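You operate a simulated robot arm through the tools that you are given. There is no shell and no other tool. Be economical: measure what you need, move in short steps, check, and stop when the job is done.

The job below is to be done with a simulated robot arm. You get a single attempt, and the scene is never put back.

## Task
Latch the loose guard and bring the yellow plate to the loading place.
Fine: latch first, hands clear of the top, drive off again. The guards stay shut.

Only the result counts: the job must be done as asked and must still hold three seconds after the hand-in. Knocking over, shifting, dropping, spilling or breaking anything else fails it.

## Robot
A 6-joint arm with a two-finger parallel gripper on a trunk, on a base that drives. Base frame: it is fixed to the floor where the robot stands at the start and does not move with it; the origin is under the middle of the robot, x ahead of it, y to its left, z up. Units: mm, rad, N and s.
With the tool pointing down near the work surface it reaches from about 100 to 720 mm from the robot's upright axis, wherever it stands. Its first joint turns from -2.897 to 2.897 rad. Payload 3.91 kg.
The tool frame sits at the grasp point between the pads (the TCP): z along the fingers, y along the line on which they close. The tips reach 30 mm beyond it. The gripper opens to 110 mm. The fingers are 20 mm wide and 10 mm thick; the gripper's body (48 by 112 mm) begins 55 mm behind the TCP.
Orientation is told as [roll, pitch, yaw] about the base's x, y, z axes, in that order, counted from this pose: with the fingers straight down and closing along the base's y, the tool's x points along the base's -x, its y along +y and its z along -z.

## Interface
- The arm moves only by the tool send_rows. Its argument "moves" is a list of rows, each a list of 6 numbers: the shift along the base's x, y, z in mm, then the turn, a rotation vector about the base's x, y, z in rad. In form: [[dx, dy, dz, ax, ay, az], ...]. A call has 1 to 10 rows; each row is the pose to reach, as a shift and turn from the pose commanded when the call began. "fingers" is the gripper command, from -1 (shut) to 1 (fully open), values between in proportion, set as the call begins (left out, the last holds). Rows are played at 5 a second. More than 50 mm and 0.15 rad between two rows, or a gripper value outside its range, and nothing of the call is played. Where a pose cannot be reached the arm comes as near as it can. A force on the tool above 60 N (or 10 N above the force at the start of the call, whichever is more), or a blocked arm, ends the call early, and 0.2 s more pass. The fingers move at their own pace (about 45 mm/s each) and stop on an object; they squeeze with about 30 N. The grip force told is the motor's: it shows also when the fingers shut on nothing. Time passes only in rows, and 0.2 s behind the last, so rows that repeat a pose let the fingers close. It gives the time, the measured TCP pose, the force on the tool (base axes), the opening and the grip force at its end, in the units of the frame above (readings bear some noise), with the torque about the TCP (base axes, N m) and any sound that the robot's microphone picked up.
- Cameras (640 x 400 px; columns grow to the right, rows downward): "scene" is now at [-6.2, 98.6, 1668.4]; the picture's right is [-0.64, -0.77, 0.00], its down [-0.21, 0.17, -0.96] and it looks along [0.74, -0.62, -0.27] (base axes); focal length 284 px, centre (320, 200). "wrist" rides on the gripper at [77, 7, -115] in the tool frame; the picture's right is [-0.09, 1.00, 0.00], its down [-0.80, -0.07, -0.59] and it looks along [-0.59, -0.05, 0.80] (tool axes); focal length 270 px, centre (320, 200). There is no depth. A picture from a camera that has moved, and an enlarged one, comes with that camera's place and axes in the base frame and with its lens. The place of the scene camera against the robot may be out by one fixed shift of up to 18 mm in any direction.
- get_image(camera): a new picture of that camera. The clock stands still meanwhile.
- raise_lower(by): slides the trunk up (or, below 0, down) by that many mm; the arm and the scene camera ride with it, the base frame stays. It gives what a move gives, with no picture.
- drive_base(legs): drives the robot by 1 to 6 legs, each [ahead, turn to the left] in mm and rad, along the robot's own axes; the way and the turn of a leg run together, so that a leg with both is an arc; at most 1500 mm and 3.142 rad a leg. The arm and the cameras ride along, it lands a little off, and it stops where it bumps. It gives what a move gives.
- aim_head(pan, tilt): turns the head with the scene camera to pan (to the left, within 2.705 rad either way) and tilt (down, from -0.506 to 1.204), counted from straight ahead of the robot. It gives what a move gives.
- zoom(camera, box): a new picture of the part [left, top, right, bottom] of that camera's present view, enlarged. The clock stands still meanwhile.
- hand_in(): hands the job in; it is judged then, once.

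Work in short steps. Places have to be worked out from the pictures, the camera data and where the tool is seen: move nearer, look again, correct. Check each grasp and each placing, and mend what went wrong. You have 120 turns and 98 pictures in all, those below and enlarged ones among them. Open the gripper and draw the arm clear of the work before you hand the job in, unless the task says otherwise.

The tools are called after "Request:" by a JSON object that holds its "fn" and its "kwargs". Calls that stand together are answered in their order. send_rows: Moves the arm, as the interface text tells. Its arguments: {"type":"object","properties":{"moves":{"type":"array"},"fingers":{"type":"number"}},"required":["moves"]} The other tools are called the same way: raise_lower (by) slides the trunk up or down; drive_base (legs) drives the base; aim_head (pan, tilt) turns the head that bears the scene camera; get_image (camera) takes a picture; zoom (camera, box) takes an enlarged picture of a part of a camera's view; hand_in () hands the job in.

At the start:

```text
t: 0.0
tcp_pos: [299.1, -175.9, 1536.6]
ee_rot: [0.006, 0.001, -1.052]
ft_force: [-20.7, 49.7, 1.9]
moment: [-4.01, -1.68, 0.78]
opening: 110.1
grasp_force: 0.1
trunk travel left (down, up): [-575.0, 35.0]
robot x, y, heading: [-2.6, -2.4, -0.0]
head pan, tilt: [-0.696, 0.284]
```

scene: 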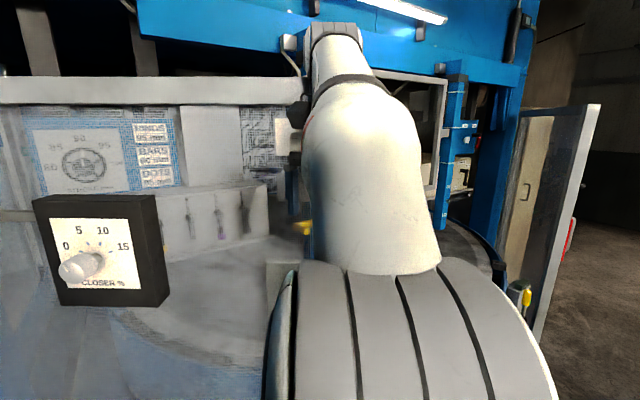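
wrist: 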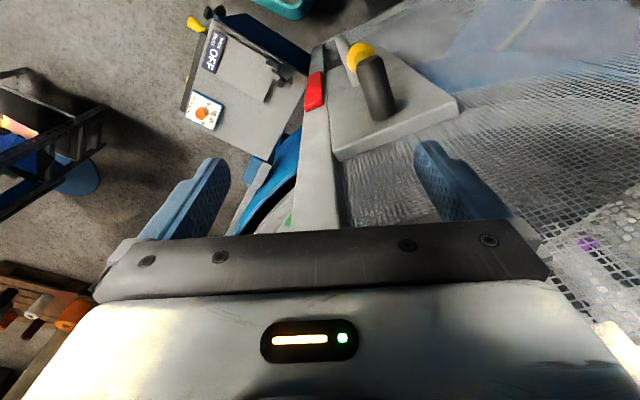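

The arm blocks much of the scene view and the tool reads a force of about 54 N at the start, so I look around first by turning the head.

Request:
{"fn": "aim_head", "kwargs": {"pan": 0.0, "tilt": 0.4}}

```text
t: 1.1
tcp_pos: [299.7, -176.1, 1537.2]
ee_rot: [0.006, 0.001, -1.053]
ft_force: [-22.0, 48.9, -11.2]
moment: [-4.28, -1.88, 0.7]
opening: 110.2
grasp_force: 0.0
trunk travel left (down, up): [-575.0, 35.0]
robot x, y, heading: [-1.5, 0.7, 0.002]
head pan, tilt: [0.0, 0.4]
```

Head turned; take a picture straight ahead.

Request:
{"fn": "get_image", "kwargs": {"camera": "scene"}}

Request:
{"fn": "zoom", "kwargs": {"camera": "wrist", "box": [160, 0, 480, 200]}}

```text
95 pictures are left
camera scene: at [15.1, 157.8, 1657.2], right [0.0, -1.0, 0.01], down [-0.39, -0.01, -0.92], along [0.92, 0.0, -0.39], focal length 284 px, centre (320, 200)
```

scene: 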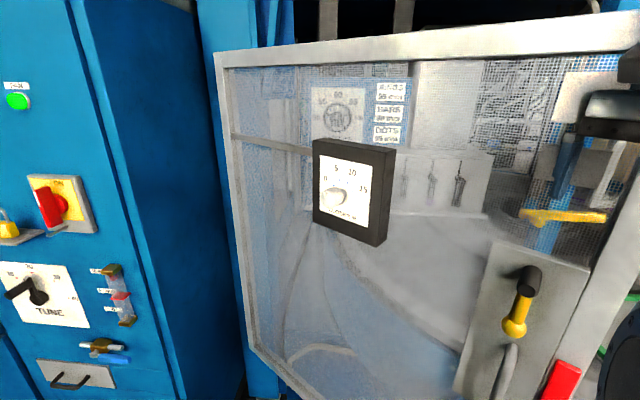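

```text
2.00 times, centred on (320, 100) of wrist
camera zoom: at [266.8, -105.5, 1651.8], right [0.91, 0.42, 0.01], down [0.33, -0.73, 0.59], along [0.25, -0.54, -0.8], focal length 541 px, centre (320, 400)
```

zoom: 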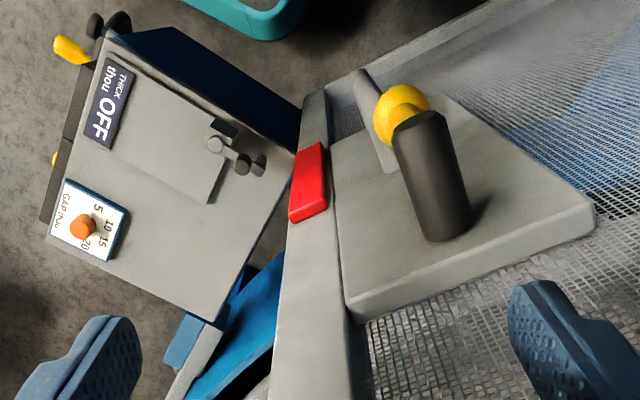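

A mesh guard door with a handle (black/yellow), a lock bar and a red piece stands before the robot. I look to the right and left for the rest.

Request:
{"fn": "aim_head", "kwargs": {"pan": -1.3, "tilt": 0.45}}

Request:
{"fn": "get_image", "kwargs": {"camera": "scene"}}

Request:
{"fn": "aim_head", "kwargs": {"pan": 1.1, "tilt": 0.45}}

Request:
{"fn": "get_image", "kwargs": {"camera": "scene"}}

Request:
{"fn": "aim_head", "kwargs": {"pan": 2.5, "tilt": 0.45}}

Request:
{"fn": "get_image", "kwargs": {"camera": "scene"}}

Request:
{"fn": "aim_head", "kwargs": {"pan": -2.5, "tilt": 0.45}}

Request:
{"fn": "get_image", "kwargs": {"camera": "scene"}}

```text
t: 2.5
tcp_pos: [300.1, -175.7, 1536.5]
ee_rot: [0.008, 0.0, -1.051]
ft_force: [-21.6, 48.4, -2.6]
moment: [-4.45, -1.96, 0.71]
opening: 110.3
grasp_force: 0.0
trunk travel left (down, up): [-575.0, 35.0]
robot x, y, heading: [-5.7, 1.1, -0.002]
head pan, tilt: [-1.3, 0.45]
```

```text
93 pictures are left
camera scene: at [-53.0, 69.3, 1653.1], right [-0.96, -0.27, 0.0], down [-0.11, 0.41, -0.9], along [0.24, -0.87, -0.43], focal length 284 px, centre (320, 200)
```

scene: 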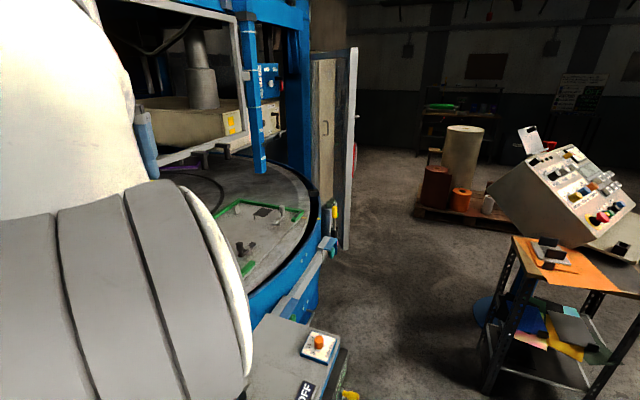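

```text
t: 4.7
tcp_pos: [299.5, -175.2, 1536.7]
ee_rot: [0.007, 0.001, -1.051]
ft_force: [-20.1, 47.7, 3.5]
moment: [-3.8, -1.68, 0.72]
opening: 109.8
grasp_force: 0.0
trunk travel left (down, up): [-575.0, 35.0]
robot x, y, heading: [-0.6, 0.8, 0.003]
head pan, tilt: [1.1, 0.45]
```

```text
92 pictures are left
camera scene: at [-35.8, 239.7, 1651.7], right [0.89, -0.45, 0.01], down [-0.19, -0.4, -0.9], along [0.41, 0.8, -0.44], focal length 284 px, centre (320, 200)
```

scene: 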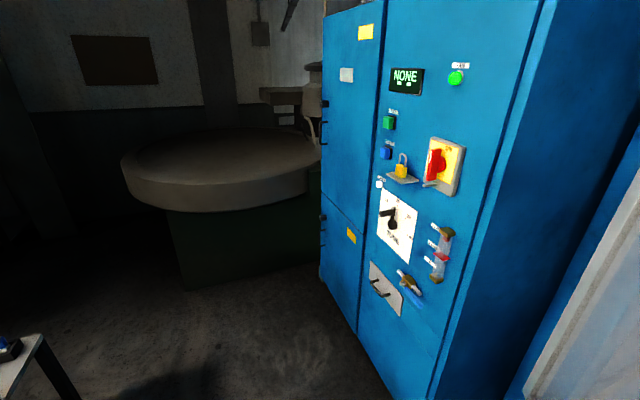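

```text
t: 6.3
tcp_pos: [299.1, -175.1, 1537.3]
ee_rot: [0.008, -0.001, -1.052]
ft_force: [-20.8, 46.7, 3.5]
moment: [-3.8, -1.7, 0.75]
opening: 110.1
grasp_force: 0.0
trunk travel left (down, up): [-575.0, 35.0]
robot x, y, heading: [1.3, -2.0, 0.002]
head pan, tilt: [2.499, 0.45]
```

```text
91 pictures are left
camera scene: at [-151.1, 212.9, 1651.4], right [0.6, 0.8, 0.0], down [0.35, -0.27, -0.9], along [-0.72, 0.54, -0.44], focal length 284 px, centre (320, 200)
```

scene: 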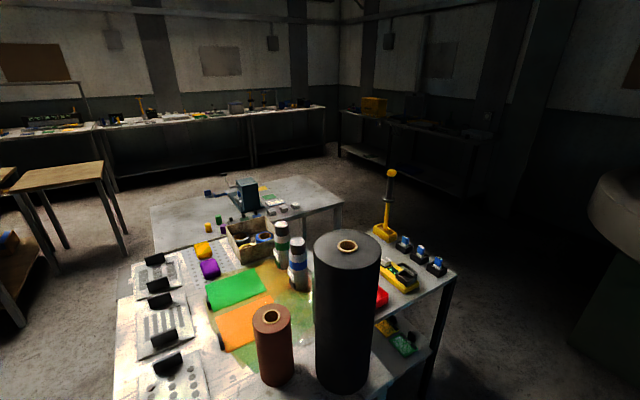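

```text
t: 10.2
tcp_pos: [299.4, -176.5, 1536.9]
ee_rot: [0.008, 0.0, -1.053]
ft_force: [-21.3, 45.3, 2.3]
moment: [-3.72, -1.79, 0.72]
opening: 110.0
grasp_force: 0.0
trunk travel left (down, up): [-575.0, 35.0]
robot x, y, heading: [2.8, 2.0, 0.001]
head pan, tilt: [-2.499, 0.45]
```

```text
90 pictures are left
camera scene: at [-151.4, 102.6, 1652.3], right [-0.6, 0.8, -0.01], down [0.35, 0.25, -0.9], along [-0.72, -0.54, -0.43], focal length 284 px, centre (320, 200)
```

scene: 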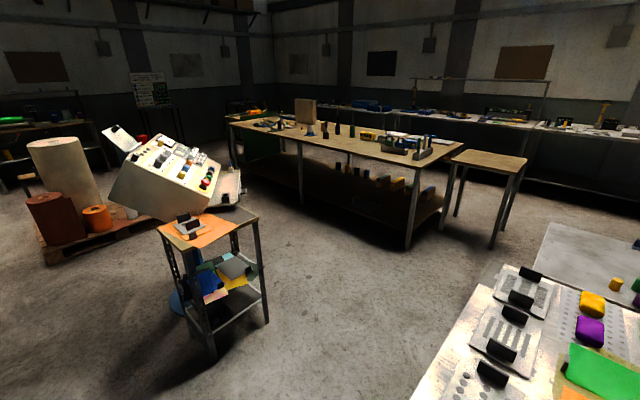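

The machine has a rotary table, a blue control cabinet, a control desk and a guard. I zoom in on the cabinet, guard, desk and signs.

Request:
{"fn": "aim_head", "kwargs": {"pan": 0.75, "tilt": 0.45}}

Request:
{"fn": "zoom", "kwargs": {"camera": "scene", "box": [60, 0, 380, 200]}}

Request:
{"fn": "zoom", "kwargs": {"camera": "scene", "box": [60, 150, 380, 350]}}

Request:
{"fn": "aim_head", "kwargs": {"pan": -0.1, "tilt": 0.1}}

Request:
{"fn": "get_image", "kwargs": {"camera": "scene"}}

Request:
{"fn": "zoom", "kwargs": {"camera": "scene", "box": [190, 160, 430, 310]}}

```text
t: 13.0
tcp_pos: [299.4, -175.4, 1537.7]
ee_rot: [0.008, -0.001, -1.052]
ft_force: [-21.4, 44.6, 2.7]
moment: [-3.74, -1.82, 0.67]
opening: 109.9
grasp_force: 0.0
trunk travel left (down, up): [-575.0, 35.0]
robot x, y, heading: [-1.0, -3.4, 0.003]
head pan, tilt: [0.75, 0.45]
```

```text
2.00 times, centred on (220, 100) of scene
camera zoom: at [-10.6, 220.3, 1652.0], right [0.68, -0.73, 0.01], down [-0.31, -0.3, -0.9], along [0.66, 0.61, -0.44], focal length 569 px, centre (520, 400)
```

zoom: 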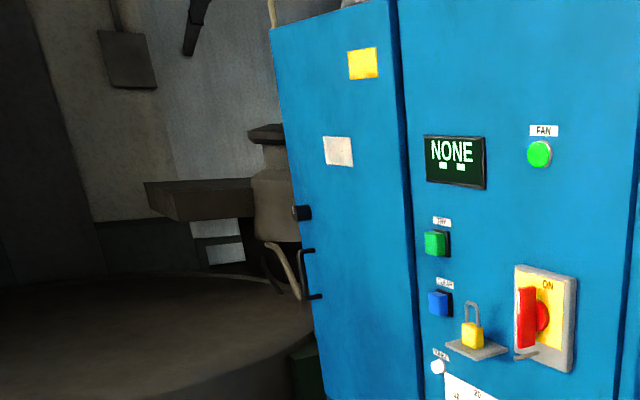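

```text
2.00 times, centred on (220, 250) of scene
camera zoom: at [-10.6, 220.3, 1652.0], right [0.68, -0.73, 0.01], down [-0.31, -0.3, -0.9], along [0.66, 0.61, -0.44], focal length 569 px, centre (520, 100)
```

zoom: 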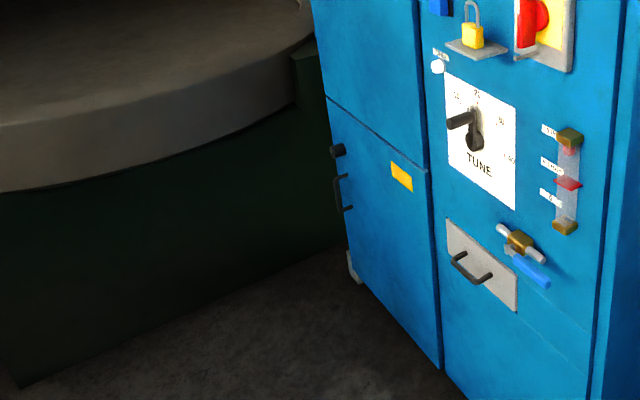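

```text
t: 14.1
tcp_pos: [299.3, -175.5, 1537.3]
ee_rot: [0.005, 0.002, -1.052]
ft_force: [-22.1, 44.4, 3.8]
moment: [-3.71, -1.81, 0.66]
opening: 110.0
grasp_force: 0.1
trunk travel left (down, up): [-575.0, 35.0]
robot x, y, heading: [-0.2, 0.4, -0.002]
head pan, tilt: [-0.099, 0.099]
```

```text
87 pictures are left
camera scene: at [13.5, 148.8, 1685.2], right [-0.1, -1.0, 0.01], down [-0.1, 0.0, -1.0], along [0.99, -0.1, -0.09], focal length 284 px, centre (320, 200)
```

scene: 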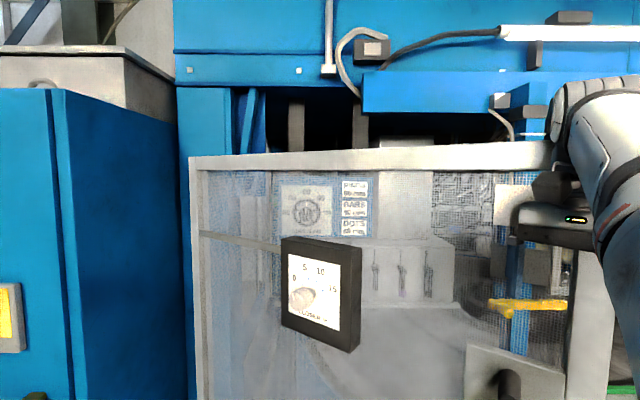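

```text
2.67 times, centred on (310, 235) of scene
camera zoom: at [13.5, 148.8, 1685.2], right [-0.1, -1.0, 0.01], down [-0.1, 0.0, -1.0], along [0.99, -0.1, -0.09], focal length 758 px, centre (347, 107)
```

zoom: 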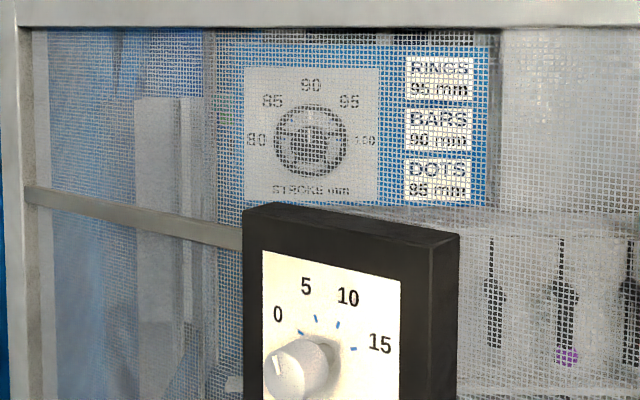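

This looks like a press with a rotary table (green and purple stations seen). I look at the control desk and table in detail.

Request:
{"fn": "aim_head", "kwargs": {"pan": -1.6, "tilt": 0.35}}

Request:
{"fn": "zoom", "kwargs": {"camera": "scene", "box": [260, 80, 580, 280]}}

Request:
{"fn": "aim_head", "kwargs": {"pan": -1.0, "tilt": 0.5}}

Request:
{"fn": "get_image", "kwargs": {"camera": "scene"}}

Request:
{"fn": "zoom", "kwargs": {"camera": "scene", "box": [240, 80, 560, 280]}}

```text
t: 15.7
tcp_pos: [299.9, -175.1, 1536.1]
ee_rot: [0.008, 0.0, -1.052]
ft_force: [-21.2, 45.6, 3.2]
moment: [-3.72, -1.85, 0.68]
opening: 110.2
grasp_force: 0.1
trunk travel left (down, up): [-575.0, 35.0]
robot x, y, heading: [1.6, 0.2, 0.002]
head pan, tilt: [-1.6, 0.351]
```

```text
2.00 times, centred on (420, 180) of scene
camera zoom: at [-80.7, 64.6, 1662.2], right [-1.0, 0.03, 0.0], down [0.01, 0.34, -0.94], along [-0.03, -0.94, -0.34], focal length 569 px, centre (120, 240)
```

zoom: 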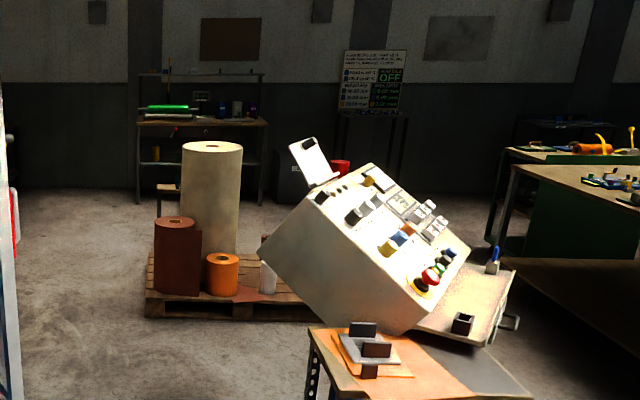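

```text
t: 16.7
tcp_pos: [299.9, -176.5, 1537.4]
ee_rot: [0.007, 0.0, -1.053]
ft_force: [-22.8, 46.3, -0.3]
moment: [-4.36, -2.14, 0.64]
opening: 110.1
grasp_force: 0.1
trunk travel left (down, up): [-575.0, 35.0]
robot x, y, heading: [1.5, 2.8, -0.001]
head pan, tilt: [-1.0, 0.499]
```

```text
84 pictures are left
camera scene: at [-28.9, 80.9, 1648.6], right [-0.84, -0.54, 0.0], down [-0.25, 0.4, -0.88], along [0.48, -0.74, -0.47], focal length 284 px, centre (320, 200)
```

scene: 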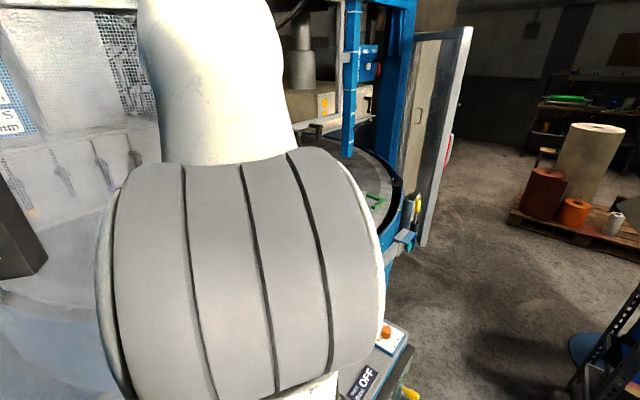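

```text
2.00 times, centred on (400, 180) of scene
camera zoom: at [-28.9, 80.9, 1648.6], right [-0.84, -0.54, 0.0], down [-0.25, 0.4, -0.88], along [0.48, -0.74, -0.47], focal length 569 px, centre (160, 240)
```

zoom: 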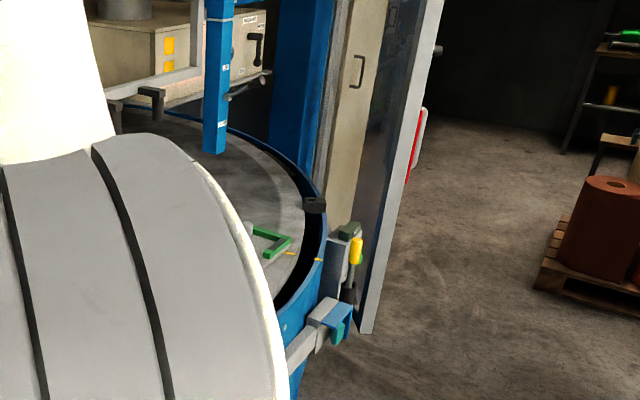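

I check behind before backing away to get a fuller view.

Request:
{"fn": "aim_head", "kwargs": {"pan": 2.7, "tilt": 1.0}}

Request:
{"fn": "get_image", "kwargs": {"camera": "scene"}}

Request:
{"fn": "aim_head", "kwargs": {"pan": -1.9, "tilt": 0.9}}

Request:
{"fn": "get_image", "kwargs": {"camera": "scene"}}

```text
t: 19.8
tcp_pos: [298.6, -175.4, 1537.0]
ee_rot: [0.009, 0.0, -1.053]
ft_force: [-21.7, 44.9, 3.2]
moment: [-3.67, -1.85, 0.65]
opening: 110.0
grasp_force: 0.1
trunk travel left (down, up): [-575.0, 35.0]
robot x, y, heading: [0.6, -0.3, -0.0]
head pan, tilt: [2.7, 1.0]
```

```text
82 pictures are left
camera scene: at [-140.9, 187.0, 1606.2], right [0.43, 0.9, -0.01], down [0.76, -0.36, -0.53], along [-0.48, 0.22, -0.85], focal length 284 px, centre (320, 200)
```

scene: 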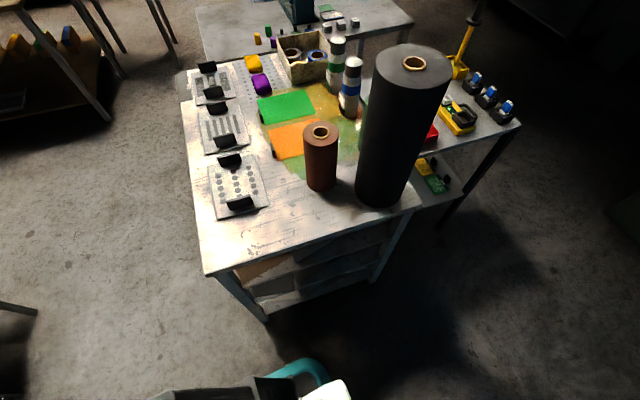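

```text
t: 23.5
tcp_pos: [298.8, -175.5, 1537.8]
ee_rot: [0.009, 0.0, -1.053]
ft_force: [-23.0, 45.0, -1.1]
moment: [-4.29, -2.22, 0.6]
opening: 109.9
grasp_force: 0.0
trunk travel left (down, up): [-575.0, 35.0]
robot x, y, heading: [0.0, 2.0, -0.001]
head pan, tilt: [-1.901, 0.901]
```

```text
81 pictures are left
camera scene: at [-102.4, 85.8, 1614.3], right [-0.95, 0.32, -0.01], down [0.26, 0.74, -0.63], along [-0.2, -0.59, -0.78], focal length 284 px, centre (320, 200)
```

scene: 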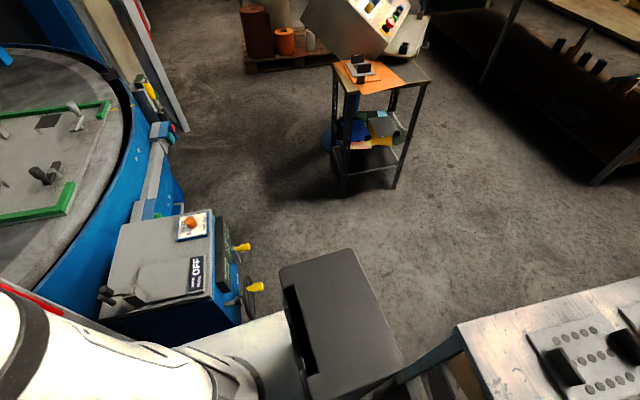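

There is around 200 mm free behind, so I back off 130 mm and view the guard again for parallax.

Request:
{"fn": "drive_base", "kwargs": {"legs": [[-130, 0]]}}

Request:
{"fn": "aim_head", "kwargs": {"pan": -0.1, "tilt": 0.4}}

Request:
{"fn": "get_image", "kwargs": {"camera": "scene"}}

Request:
{"fn": "get_image", "kwargs": {"camera": "wrist"}}

```text
t: 24.8
tcp_pos: [173.3, -187.4, 1535.3]
ee_rot: [0.008, 0.011, -1.049]
ft_force: [-0.5, 0.3, -0.5]
moment: [0.0, -0.06, 0.01]
opening: 110.0
grasp_force: 0.0
trunk travel left (down, up): [-575.0, 35.0]
robot x, y, heading: [-129.2, -0.8, 0.005]
head pan, tilt: [-1.901, 0.901]
```

```text
t: 26.6
tcp_pos: [176.8, -185.8, 1534.7]
ee_rot: [0.006, 0.008, -1.047]
ft_force: [0.0, -0.2, -0.5]
moment: [0.0, -0.01, 0.02]
opening: 109.9
grasp_force: 0.1
trunk travel left (down, up): [-575.0, 35.0]
robot x, y, heading: [-130.8, 4.0, 0.011]
head pan, tilt: [-0.099, 0.4]
```

```text
80 pictures are left
camera scene: at [-110.4, 135.2, 1658.4], right [-0.09, -1.0, 0.0], down [-0.39, 0.04, -0.92], along [0.92, -0.09, -0.39], focal length 284 px, centre (320, 200)
```

scene: 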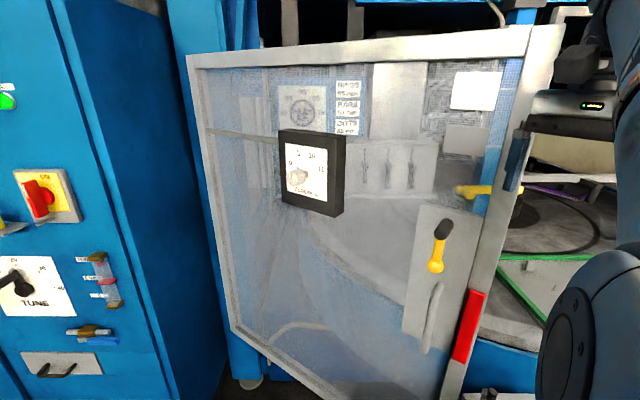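

```text
79 pictures are left
camera wrist: at [143.4, -117.8, 1649.5], right [0.91, 0.42, 0.01], down [0.34, -0.74, 0.59], along [0.25, -0.53, -0.81], focal length 270 px, centre (320, 200)
```

wrist: 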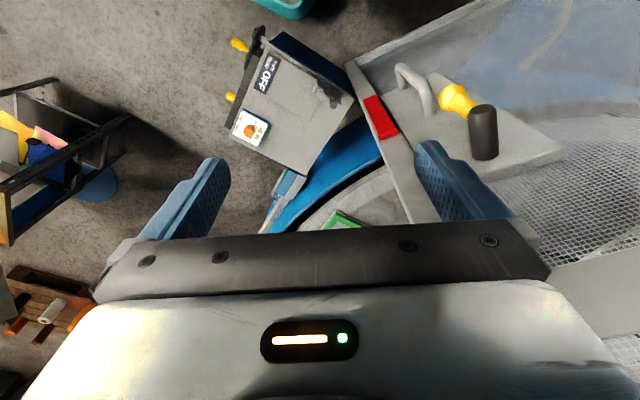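

The tool force vanished, so the gripper had been resting against the open guard, which is hinged at about (650, 365). I zoom in on the poster, the desk and the gap-box for instructions.

Request:
{"fn": "aim_head", "kwargs": {"pan": -1.6, "tilt": 0.35}}

Request:
{"fn": "zoom", "kwargs": {"camera": "scene", "box": [400, 90, 480, 140]}}

Request:
{"fn": "zoom", "kwargs": {"camera": "scene", "box": [360, 130, 520, 230]}}

Request:
{"fn": "aim_head", "kwargs": {"pan": -1.2, "tilt": 0.5}}

Request:
{"fn": "get_image", "kwargs": {"camera": "scene"}}

```text
t: 28.1
tcp_pos: [175.6, -186.7, 1533.9]
ee_rot: [0.006, 0.009, -1.05]
ft_force: [-0.4, 0.1, 0.4]
moment: [0.01, -0.01, 0.01]
opening: 109.9
grasp_force: 0.1
trunk travel left (down, up): [-575.0, 35.0]
robot x, y, heading: [-130.5, 0.1, 0.009]
head pan, tilt: [-1.6, 0.351]
```

```text
8.00 times, centred on (440, 115) of scene
camera zoom: at [-204.8, 50.8, 1663.0], right [-1.0, 0.02, 0.0], down [0.01, 0.34, -0.94], along [-0.02, -0.94, -0.34], focal length 2274 px, centre (-640, 880)
```

zoom: 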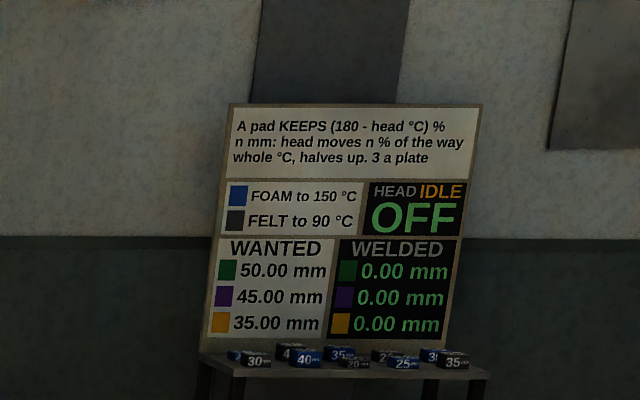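

```text
4.00 times, centred on (440, 180) of scene
camera zoom: at [-204.8, 50.8, 1663.0], right [-1.0, 0.02, 0.0], down [0.01, 0.34, -0.94], along [-0.02, -0.94, -0.34], focal length 1137 px, centre (-160, 280)
```

zoom: 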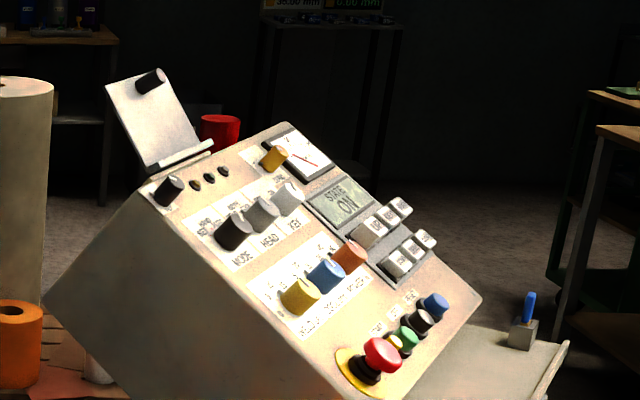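

```text
t: 29.0
tcp_pos: [174.7, -185.7, 1534.6]
ee_rot: [0.008, 0.009, -1.05]
ft_force: [-0.3, -0.7, -0.2]
moment: [0.0, -0.05, 0.0]
opening: 110.2
grasp_force: 0.1
trunk travel left (down, up): [-575.0, 35.0]
robot x, y, heading: [-128.8, 0.1, 0.006]
head pan, tilt: [-1.201, 0.499]
```

```text
76 pictures are left
camera scene: at [-169.3, 59.2, 1649.3], right [-0.93, -0.37, 0.0], down [-0.18, 0.45, -0.88], along [0.32, -0.82, -0.48], focal length 284 px, centre (320, 200)
```

scene: 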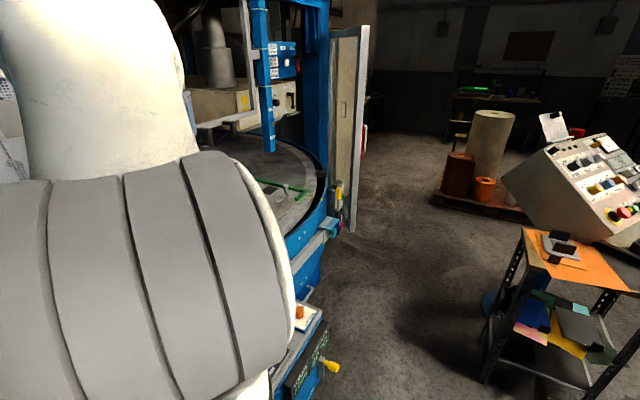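

The board shows plates green, purple and yellow. Before turning I check clearance behind and at the sides of the base.

Request:
{"fn": "aim_head", "kwargs": {"pan": -2.6, "tilt": 1.15}}

Request:
{"fn": "get_image", "kwargs": {"camera": "scene"}}

Request:
{"fn": "aim_head", "kwargs": {"pan": 2.6, "tilt": 1.15}}

Request:
{"fn": "get_image", "kwargs": {"camera": "scene"}}

```text
t: 30.6
tcp_pos: [175.1, -186.8, 1534.3]
ee_rot: [0.006, 0.009, -1.05]
ft_force: [0.0, 0.5, -0.4]
moment: [0.01, 0.02, 0.02]
opening: 110.1
grasp_force: 0.2
trunk travel left (down, up): [-575.0, 35.0]
robot x, y, heading: [-129.8, -3.6, 0.009]
head pan, tilt: [-2.601, 1.15]
```

```text
75 pictures are left
camera scene: at [-253.6, 112.8, 1598.5], right [-0.52, 0.85, 0.0], down [0.78, 0.48, -0.41], along [-0.35, -0.21, -0.91], focal length 284 px, centre (320, 200)
```

scene: 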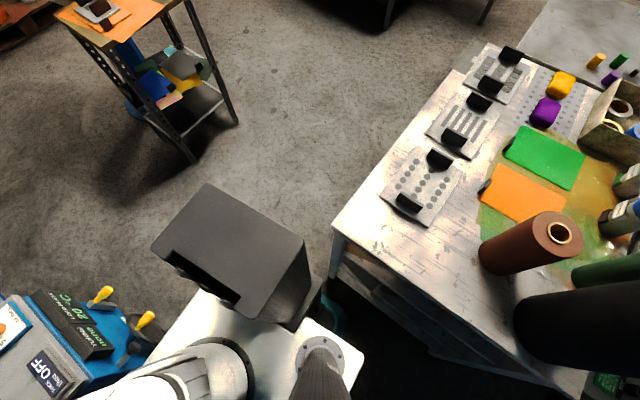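

```text
t: 34.6
tcp_pos: [175.3, -186.2, 1534.8]
ee_rot: [0.007, 0.009, -1.049]
ft_force: [0.5, -0.4, -0.8]
moment: [0.0, 0.03, -0.01]
opening: 110.0
grasp_force: 0.0
trunk travel left (down, up): [-575.0, 35.0]
robot x, y, heading: [-129.7, -1.7, 0.003]
head pan, tilt: [2.601, 1.15]
```

```text
74 pictures are left
camera scene: at [-253.9, 174.2, 1598.5], right [0.51, 0.86, 0.0], down [0.79, -0.47, -0.41], along [-0.35, 0.21, -0.91], focal length 284 px, centre (320, 200)
```

scene: 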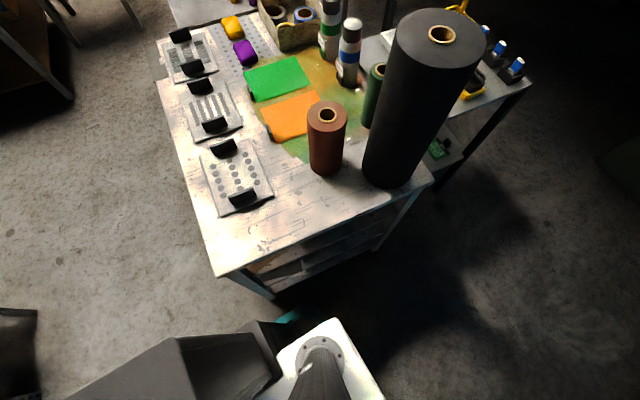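

I need the base's clearance to the box on the right; look down there.

Request:
{"fn": "aim_head", "kwargs": {"pan": -2.0, "tilt": 1.2}}

Request:
{"fn": "get_image", "kwargs": {"camera": "scene"}}

Request:
{"fn": "aim_head", "kwargs": {"pan": 0.5, "tilt": 1.1}}

Request:
{"fn": "get_image", "kwargs": {"camera": "scene"}}

```text
t: 38.3
tcp_pos: [175.9, -186.4, 1534.5]
ee_rot: [0.006, 0.009, -1.049]
ft_force: [0.0, 0.0, -0.1]
moment: [0.01, 0.0, 0.0]
opening: 110.0
grasp_force: 0.1
trunk travel left (down, up): [-575.0, 35.0]
robot x, y, heading: [-134.4, -4.8, 0.011]
head pan, tilt: [-2.0, 1.201]
```

```text
73 pictures are left
camera scene: at [-225.6, 92.9, 1595.6], right [-0.91, 0.41, 0.0], down [0.38, 0.85, -0.36], along [-0.15, -0.33, -0.93], focal length 284 px, centre (320, 200)
```

scene: 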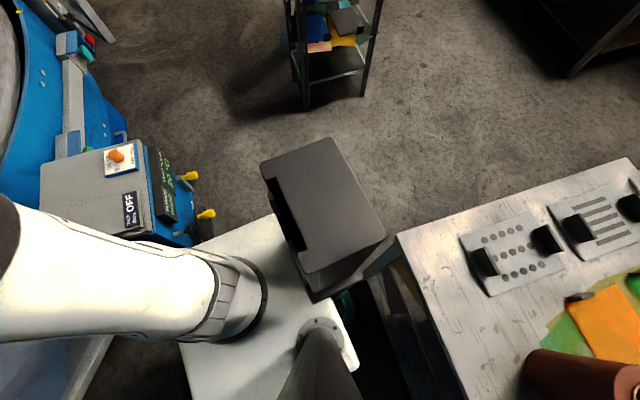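

```text
t: 40.6
tcp_pos: [174.0, -186.3, 1534.1]
ee_rot: [0.007, 0.009, -1.05]
ft_force: [1.3, -0.4, -0.3]
moment: [0.0, -0.03, -0.03]
opening: 110.0
grasp_force: 0.1
trunk travel left (down, up): [-575.0, 35.0]
robot x, y, heading: [-126.6, 0.1, 0.005]
head pan, tilt: [0.499, 1.1]
```

```text
72 pictures are left
camera scene: at [-147.4, 174.4, 1601.6], right [0.48, -0.88, 0.0], down [-0.78, -0.43, -0.45], along [0.4, 0.22, -0.89], focal length 284 px, centre (320, 200)
```

scene: 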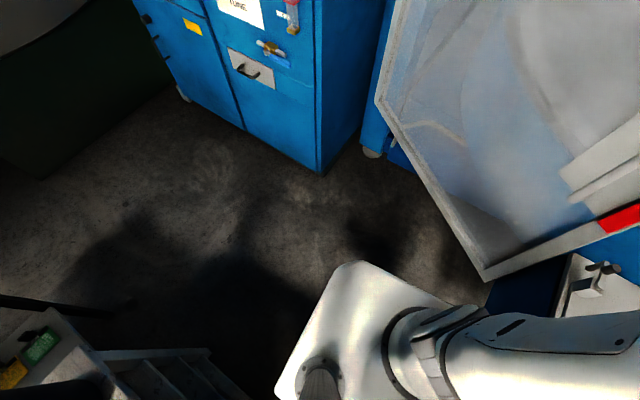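

I look closely at the guard's handle hardware and at the free-edge side of the opening.

Request:
{"fn": "aim_head", "kwargs": {"pan": -0.3, "tilt": 0.6}}

Request:
{"fn": "get_image", "kwargs": {"camera": "scene"}}

Request:
{"fn": "zoom", "kwargs": {"camera": "scene", "box": [300, 20, 540, 170]}}

```text
t: 41.7
tcp_pos: [176.3, -187.2, 1534.2]
ee_rot: [0.008, 0.008, -1.048]
ft_force: [-0.5, -0.3, -0.6]
moment: [-0.05, 0.0, 0.01]
opening: 110.2
grasp_force: 0.2
trunk travel left (down, up): [-575.0, 35.0]
robot x, y, heading: [-130.2, 1.0, 0.004]
head pan, tilt: [-0.3, 0.6]
```

```text
71 pictures are left
camera scene: at [-118.1, 118.3, 1640.2], right [-0.29, -0.96, 0.0], down [-0.54, 0.16, -0.82], along [0.79, -0.24, -0.57], focal length 284 px, centre (320, 200)
```

scene: 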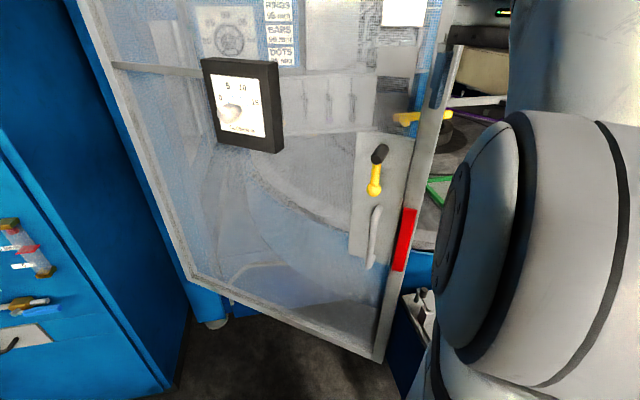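

```text
2.67 times, centred on (420, 95) of scene
camera zoom: at [-118.1, 118.3, 1640.2], right [-0.29, -0.96, 0.0], down [-0.54, 0.16, -0.82], along [0.79, -0.24, -0.57], focal length 758 px, centre (53, 480)
```

zoom: 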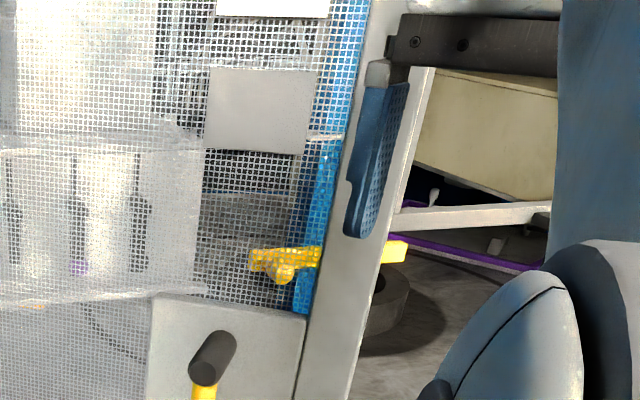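

Triangulating three views: lever at about (359, -156, 1383), door hinge near (900, 430), free edge near (323, -247), z 570–1720, open about 40°. I zoom in on lever and the post/keeper.

Request:
{"fn": "zoom", "kwargs": {"camera": "scene", "box": [330, 80, 490, 180]}}

Request:
{"fn": "zoom", "kwargs": {"camera": "wrist", "box": [320, 40, 480, 140]}}

Request:
{"fn": "zoom", "kwargs": {"camera": "wrist", "box": [200, 10, 360, 110]}}

```text
4.00 times, centred on (410, 130) of scene
camera zoom: at [-118.1, 118.3, 1640.2], right [-0.29, -0.96, 0.0], down [-0.54, 0.16, -0.82], along [0.79, -0.24, -0.57], focal length 1137 px, centre (-40, 480)
```

zoom: 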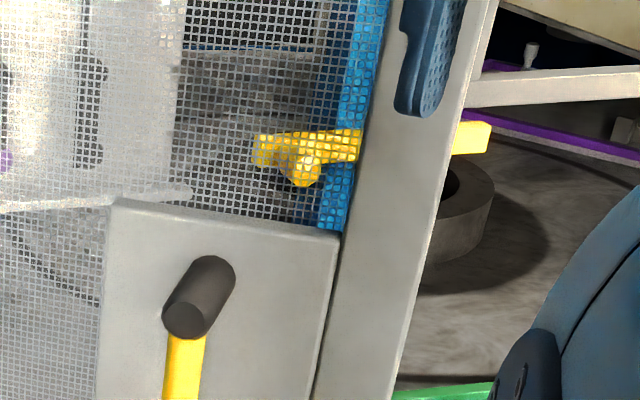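

```text
4.00 times, centred on (400, 90) of wrist
camera zoom: at [143.3, -117.8, 1649.5], right [0.91, 0.42, 0.01], down [0.34, -0.74, 0.59], along [0.25, -0.53, -0.81], focal length 1081 px, centre (0, 640)
```

zoom: 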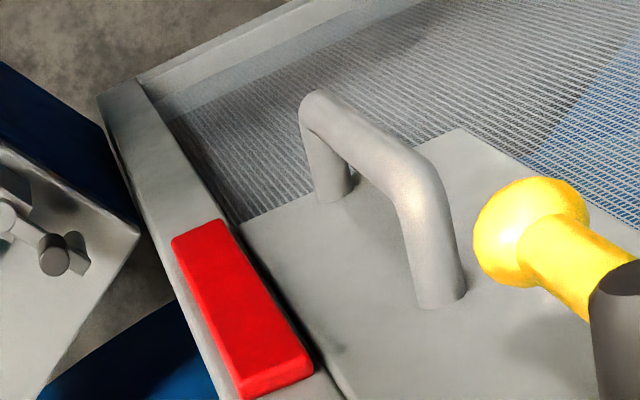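

```text
4.00 times, centred on (280, 60) of wrist
camera zoom: at [143.3, -117.8, 1649.5], right [0.91, 0.42, 0.01], down [0.34, -0.74, 0.59], along [0.25, -0.53, -0.81], focal length 1081 px, centre (480, 760)
```

zoom: 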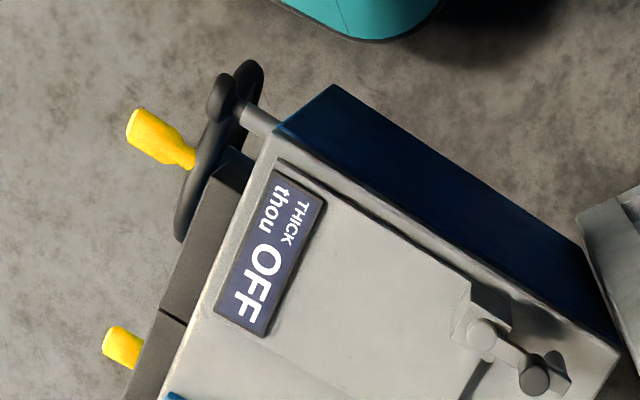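

I lower the trunk 300 mm (clear of the box and lever) to get vertical parallax on door, table and box.

Request:
{"fn": "raise_lower", "kwargs": {"by": -300}}

Request:
{"fn": "get_image", "kwargs": {"camera": "scene"}}

Request:
{"fn": "get_image", "kwargs": {"camera": "wrist"}}

```text
t: 44.7
tcp_pos: [176.0, -186.8, 1234.4]
ee_rot: [0.008, 0.01, -1.049]
ft_force: [-0.4, -0.4, 0.8]
moment: [-0.01, 0.02, 0.05]
opening: 110.0
grasp_force: 0.1
trunk travel left (down, up): [-275.0, 335.0]
robot x, y, heading: [-131.0, 3.4, 0.006]
head pan, tilt: [-0.3, 0.6]
```

```text
66 pictures are left
camera scene: at [-118.1, 118.2, 1340.3], right [-0.29, -0.96, 0.0], down [-0.54, 0.16, -0.83], along [0.79, -0.24, -0.56], focal length 284 px, centre (320, 200)
```

scene: 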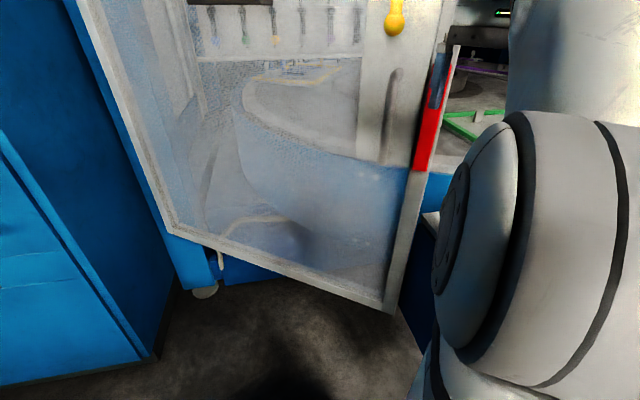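

```text
65 pictures are left
camera wrist: at [143.3, -117.8, 1349.6], right [0.91, 0.42, 0.01], down [0.34, -0.74, 0.59], along [0.25, -0.53, -0.81], focal length 270 px, centre (320, 200)
```

wrist: 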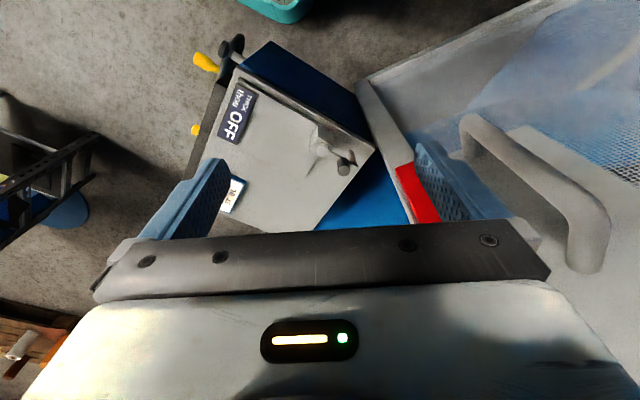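

Door confirmed: hinge (892,431), free edge (314,-238), bottom z≈593; table top z≈980. I raise the trunk and swing the arm to the left so that the right side can be seen.

Request:
{"fn": "raise_lower", "kwargs": {"by": 335}}

Request:
{"fn": "send_rows", "kwargs": {"moves": [[19, 45, 0, 0, 0, 0.135], [33, 91, 0, 0, 0, 0.27], [40, 137, 0, 0, 0, 0.405], [41, 185, 0, 0, 0, 0.54], [35, 231, 0, 0, 0, 0.675], [23, 276, 0, 0, 0, 0.81], [6, 318, 0, 0, 0, 0.945], [-17, 358, 0, 0, 0, 1.08], [-45, 393, 0, 0, 0, 1.215], [-77, 424, 0, 0, 0, 1.35]]}}

Request:
{"fn": "aim_head", "kwargs": {"pan": -0.7, "tilt": 0.4}}

Request:
{"fn": "get_image", "kwargs": {"camera": "scene"}}

```text
t: 48.0
tcp_pos: [174.9, -187.2, 1568.0]
ee_rot: [0.007, 0.009, -1.049]
ft_force: [-0.9, -0.4, -0.2]
moment: [0.0, -0.01, 0.02]
opening: 110.2
grasp_force: 0.1
trunk travel left (down, up): [-610.0, 0.0]
robot x, y, heading: [-131.8, -0.1, 0.007]
head pan, tilt: [-0.3, 0.6]
```

```text
t: 50.2
tcp_pos: [99.5, 240.4, 1569.0]
ee_rot: [0.007, 0.009, 0.3]
ft_force: [-0.3, -0.2, 0.7]
moment: [0.0, -0.01, -0.04]
opening: 110.0
grasp_force: 0.2
trunk travel left (down, up): [-610.0, 0.0]
robot x, y, heading: [-127.2, 0.7, 0.006]
head pan, tilt: [-0.3, 0.6]
```

```text
t: 51.0
tcp_pos: [100.5, 238.8, 1569.0]
ee_rot: [0.005, 0.008, 0.301]
ft_force: [-0.1, 0.5, -0.1]
moment: [0.01, -0.03, -0.03]
opening: 110.0
grasp_force: 0.1
trunk travel left (down, up): [-610.0, 0.0]
robot x, y, heading: [-128.9, -1.1, 0.006]
head pan, tilt: [-0.7, 0.4]
```

```text
64 pictures are left
camera scene: at [-131.4, 84.7, 1693.4], right [-0.64, -0.77, 0.0], down [-0.3, 0.25, -0.92], along [0.71, -0.59, -0.39], focal length 284 px, centre (320, 200)
```

scene: 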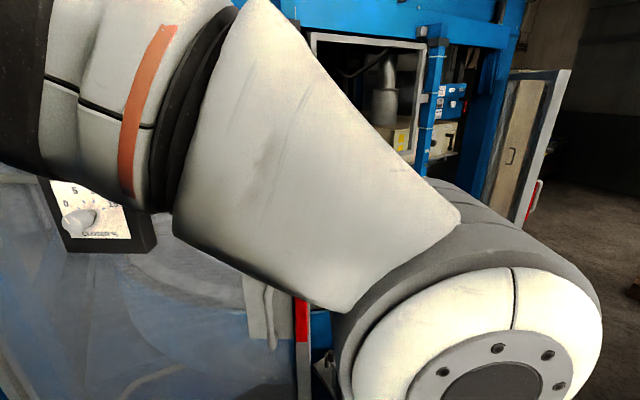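

The shoulder still blocks; I swing the arm over to the right side (over open space, high) to view ahead-right past it.

Request:
{"fn": "send_rows", "kwargs": {"moves": [[32, -31, 0, 0, 0, -0.135], [60, -66, 0, 0, 0, -0.27], [83, -106, 0, 0, 0, -0.405], [100, -148, 0, 0, 0, -0.54], [112, -193, 0, 0, 0, -0.675], [118, -239, 0, 0, 0, -0.81], [117, -287, 0, 0, 0, -0.945], [110, -333, 0, 0, 0, -1.08], [96, -379, 0, 0, 0, -1.215], [77, -424, 0, 0, 0, -1.35]]}}

Request:
{"fn": "send_rows", "kwargs": {"moves": [[-28, -38, 0, 0, 0, -0.135], [-61, -71, 0, 0, 0, -0.27], [-98, -99, 0, 0, 0, -0.405], [-139, -121, 0, 0, 0, -0.54], [-183, -136, 0, 0, 0, -0.675], [-228, -146, 0, 0, 0, -0.81], [-274, -150, 0, 0, 0, -0.945], [-320, -147, 0, 0, 0, -1.08]]}}

Request:
{"fn": "aim_head", "kwargs": {"pan": -0.5, "tilt": 0.4}}

Request:
{"fn": "get_image", "kwargs": {"camera": "scene"}}

```text
t: 53.2
tcp_pos: [174.6, -187.2, 1571.2]
ee_rot: [0.009, 0.008, -1.05]
ft_force: [-0.6, 0.3, 1.3]
moment: [0.03, 0.0, 0.01]
opening: 110.2
grasp_force: 0.0
trunk travel left (down, up): [-610.0, 0.0]
robot x, y, heading: [-128.0, 1.0, 0.008]
head pan, tilt: [-0.7, 0.4]
```

```text
t: 55.0
tcp_pos: [-148.3, -333.9, 1571.6]
ee_rot: [0.01, 0.008, -2.13]
ft_force: [-0.3, 0.2, -0.1]
moment: [0.0, -0.03, 0.04]
opening: 110.0
grasp_force: 0.0
trunk travel left (down, up): [-610.0, 0.0]
robot x, y, heading: [-129.8, -1.2, 0.004]
head pan, tilt: [-0.7, 0.4]
```

```text
t: 55.8
tcp_pos: [-144.9, -333.6, 1570.2]
ee_rot: [0.009, 0.009, -2.129]
ft_force: [0.1, 0.4, -0.3]
moment: [-0.01, 0.02, -0.01]
opening: 110.1
grasp_force: 0.1
trunk travel left (down, up): [-610.0, 0.0]
robot x, y, heading: [-129.6, -1.0, 0.009]
head pan, tilt: [-0.499, 0.4]
```

```text
63 pictures are left
camera scene: at [-121.5, 100.0, 1693.5], right [-0.47, -0.88, 0.0], down [-0.34, 0.18, -0.92], along [0.81, -0.44, -0.39], focal length 284 px, centre (320, 200)
```

scene: 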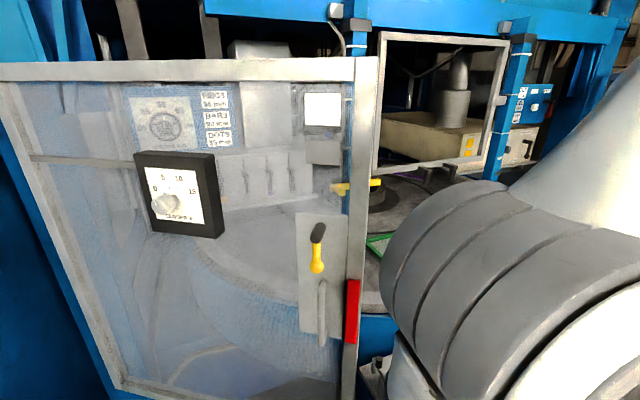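

Now the layout is clear: table centre about (846,-900) R≈650, post 1 near (450,-290) and the door only ajar by about 9°. Zoom in on the lever, post and yellow bar.

Request:
{"fn": "zoom", "kwargs": {"camera": "scene", "box": [280, 140, 440, 240]}}

Request:
{"fn": "zoom", "kwargs": {"camera": "scene", "box": [280, 0, 600, 200]}}

Request:
{"fn": "zoom", "kwargs": {"camera": "scene", "box": [270, 200, 430, 300]}}

```text
4.00 times, centred on (360, 190) of scene
camera zoom: at [-121.5, 100.0, 1693.5], right [-0.47, -0.88, 0.0], down [-0.34, 0.18, -0.92], along [0.81, -0.44, -0.39], focal length 1137 px, centre (160, 240)
```

zoom: 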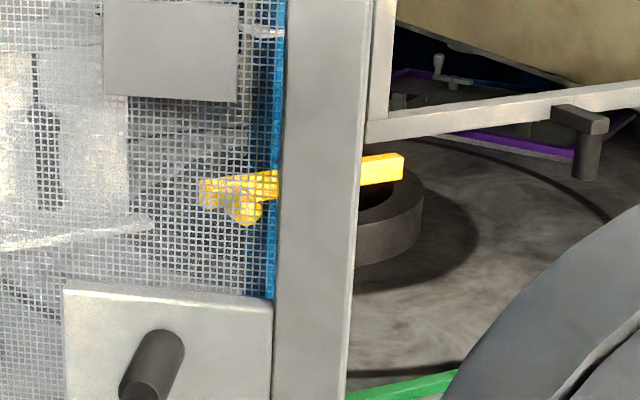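

```text
2.00 times, centred on (440, 100) of scene
camera zoom: at [-121.5, 100.0, 1693.5], right [-0.47, -0.88, 0.0], down [-0.34, 0.18, -0.92], along [0.81, -0.44, -0.39], focal length 569 px, centre (80, 400)
```

zoom: 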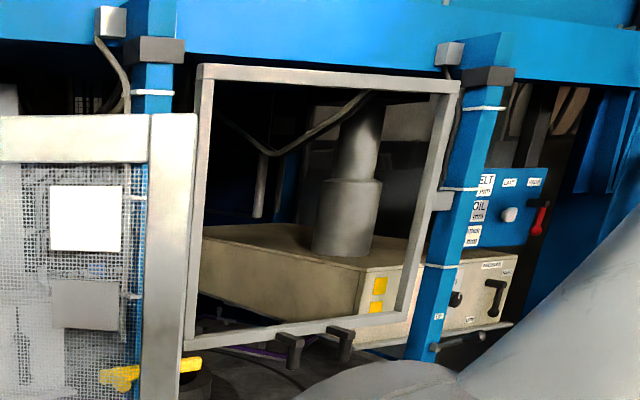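

```text
4.00 times, centred on (350, 250) of scene
camera zoom: at [-121.5, 100.0, 1693.5], right [-0.47, -0.88, 0.0], down [-0.34, 0.18, -0.92], along [0.81, -0.44, -0.39], focal length 1137 px, centre (200, 0)
```

zoom: 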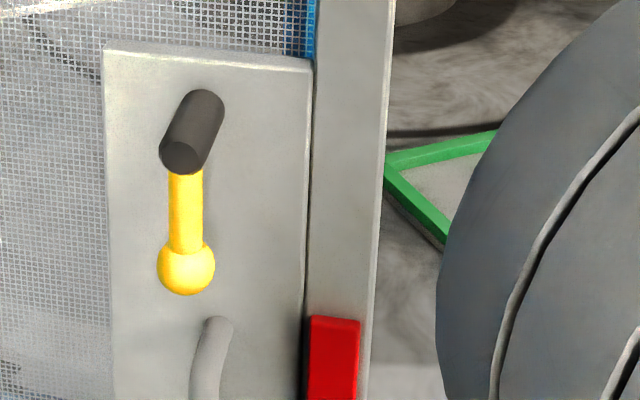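

Evidence on where the guard closes is mixed, so I bring the wrist camera to a point right of the free edge and tilt it up to look at the opening from there.

Request:
{"fn": "send_rows", "kwargs": {"moves": [[28, -2, 0, 0, 0, 0.145], [56, -4, 0, 0, 0, 0.29], [84, -6, 0, 0, 0, 0.435], [112, -8, 0, 0, 0, 0.58], [140, -10, 0, 0, 0, 0.725], [168, -12, 0, 0, 0, 0.87], [196, -14, 0, 0, 0, 1.015], [224, -16, 0, 0, 0, 1.16], [252, -16, 0, 0, 0, 1.305], [280, -16, 0, 0, 0, 1.45]]}}

Request:
{"fn": "send_rows", "kwargs": {"moves": [[0, 0, 0, -0.075, -0.115, 0], [0, 0, 0, -0.15, -0.23, 0], [0, 0, 0, -0.225, -0.345, 0], [0, 0, 0, -0.3, -0.46, 0], [0, 0, 0, -0.3, -0.46, 0]]}}

Request:
{"fn": "get_image", "kwargs": {"camera": "wrist"}}

```text
t: 58.0
tcp_pos: [135.5, -347.7, 1560.8]
ee_rot: [0.007, 0.009, -0.679]
ft_force: [0.0, -0.3, 0.1]
moment: [0.02, 0.0, 0.02]
opening: 109.8
grasp_force: 0.1
out of reach, approached as far as the arm can: row 8, 9, 10
trunk travel left (down, up): [-610.0, 0.0]
robot x, y, heading: [-130.5, -5.4, 0.012]
head pan, tilt: [-0.499, 0.4]
```

```text
t: 59.2
tcp_pos: [135.8, -347.6, 1561.3]
ee_rot: [0.068, -0.538, -0.695]
ft_force: [-0.6, -0.4, 0.5]
moment: [0.02, -0.02, 0.02]
opening: 110.1
grasp_force: 0.0
trunk travel left (down, up): [-610.0, 0.0]
robot x, y, heading: [-133.6, -1.8, 0.008]
head pan, tilt: [-0.499, 0.4]
```

```text
59 pictures are left
camera wrist: at [39.0, -268.9, 1620.4], right [0.67, 0.74, 0.1], down [0.22, -0.33, 0.92], along [0.71, -0.59, -0.39], focal length 270 px, centre (320, 200)
```

wrist: 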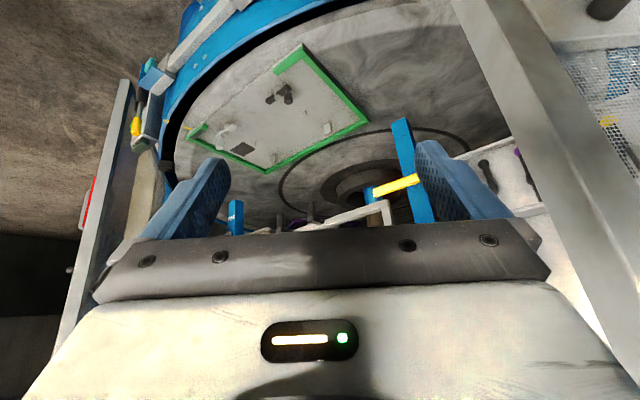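

The wrist picture (upside down) shows post 1 with the yellow bar hanging over the table and the right-hand guard; the rim means this door can't swing further in than about here, so it may already be shut but unlatched. I zoom in on the right guard for comparison.

Request:
{"fn": "zoom", "kwargs": {"camera": "wrist", "box": [50, 30, 290, 180]}}

Request:
{"fn": "aim_head", "kwargs": {"pan": -1.3, "tilt": 0.4}}

Request:
{"fn": "get_image", "kwargs": {"camera": "scene"}}

```text
2.67 times, centred on (170, 105) of wrist
camera zoom: at [39.0, -268.9, 1620.4], right [0.67, 0.74, 0.1], down [0.22, -0.33, 0.92], along [0.71, -0.59, -0.39], focal length 721 px, centre (720, 453)
```

zoom: 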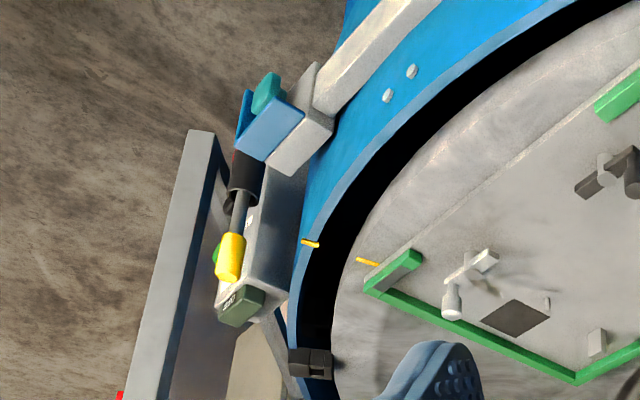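

```text
t: 60.3
tcp_pos: [135.6, -347.8, 1561.1]
ee_rot: [0.071, -0.538, -0.697]
ft_force: [-0.8, 0.5, 0.6]
moment: [-0.01, 0.01, 0.0]
opening: 109.9
grasp_force: 0.0
trunk travel left (down, up): [-610.0, 0.0]
robot x, y, heading: [-127.7, -0.7, 0.004]
head pan, tilt: [-1.3, 0.4]
```

```text
57 pictures are left
camera scene: at [-177.3, 54.7, 1693.5], right [-0.96, -0.27, 0.0], down [-0.11, 0.37, -0.92], along [0.25, -0.89, -0.39], focal length 284 px, centre (320, 200)
```

scene: 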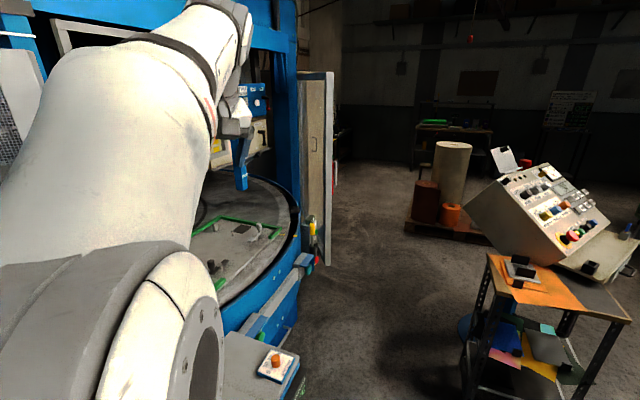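

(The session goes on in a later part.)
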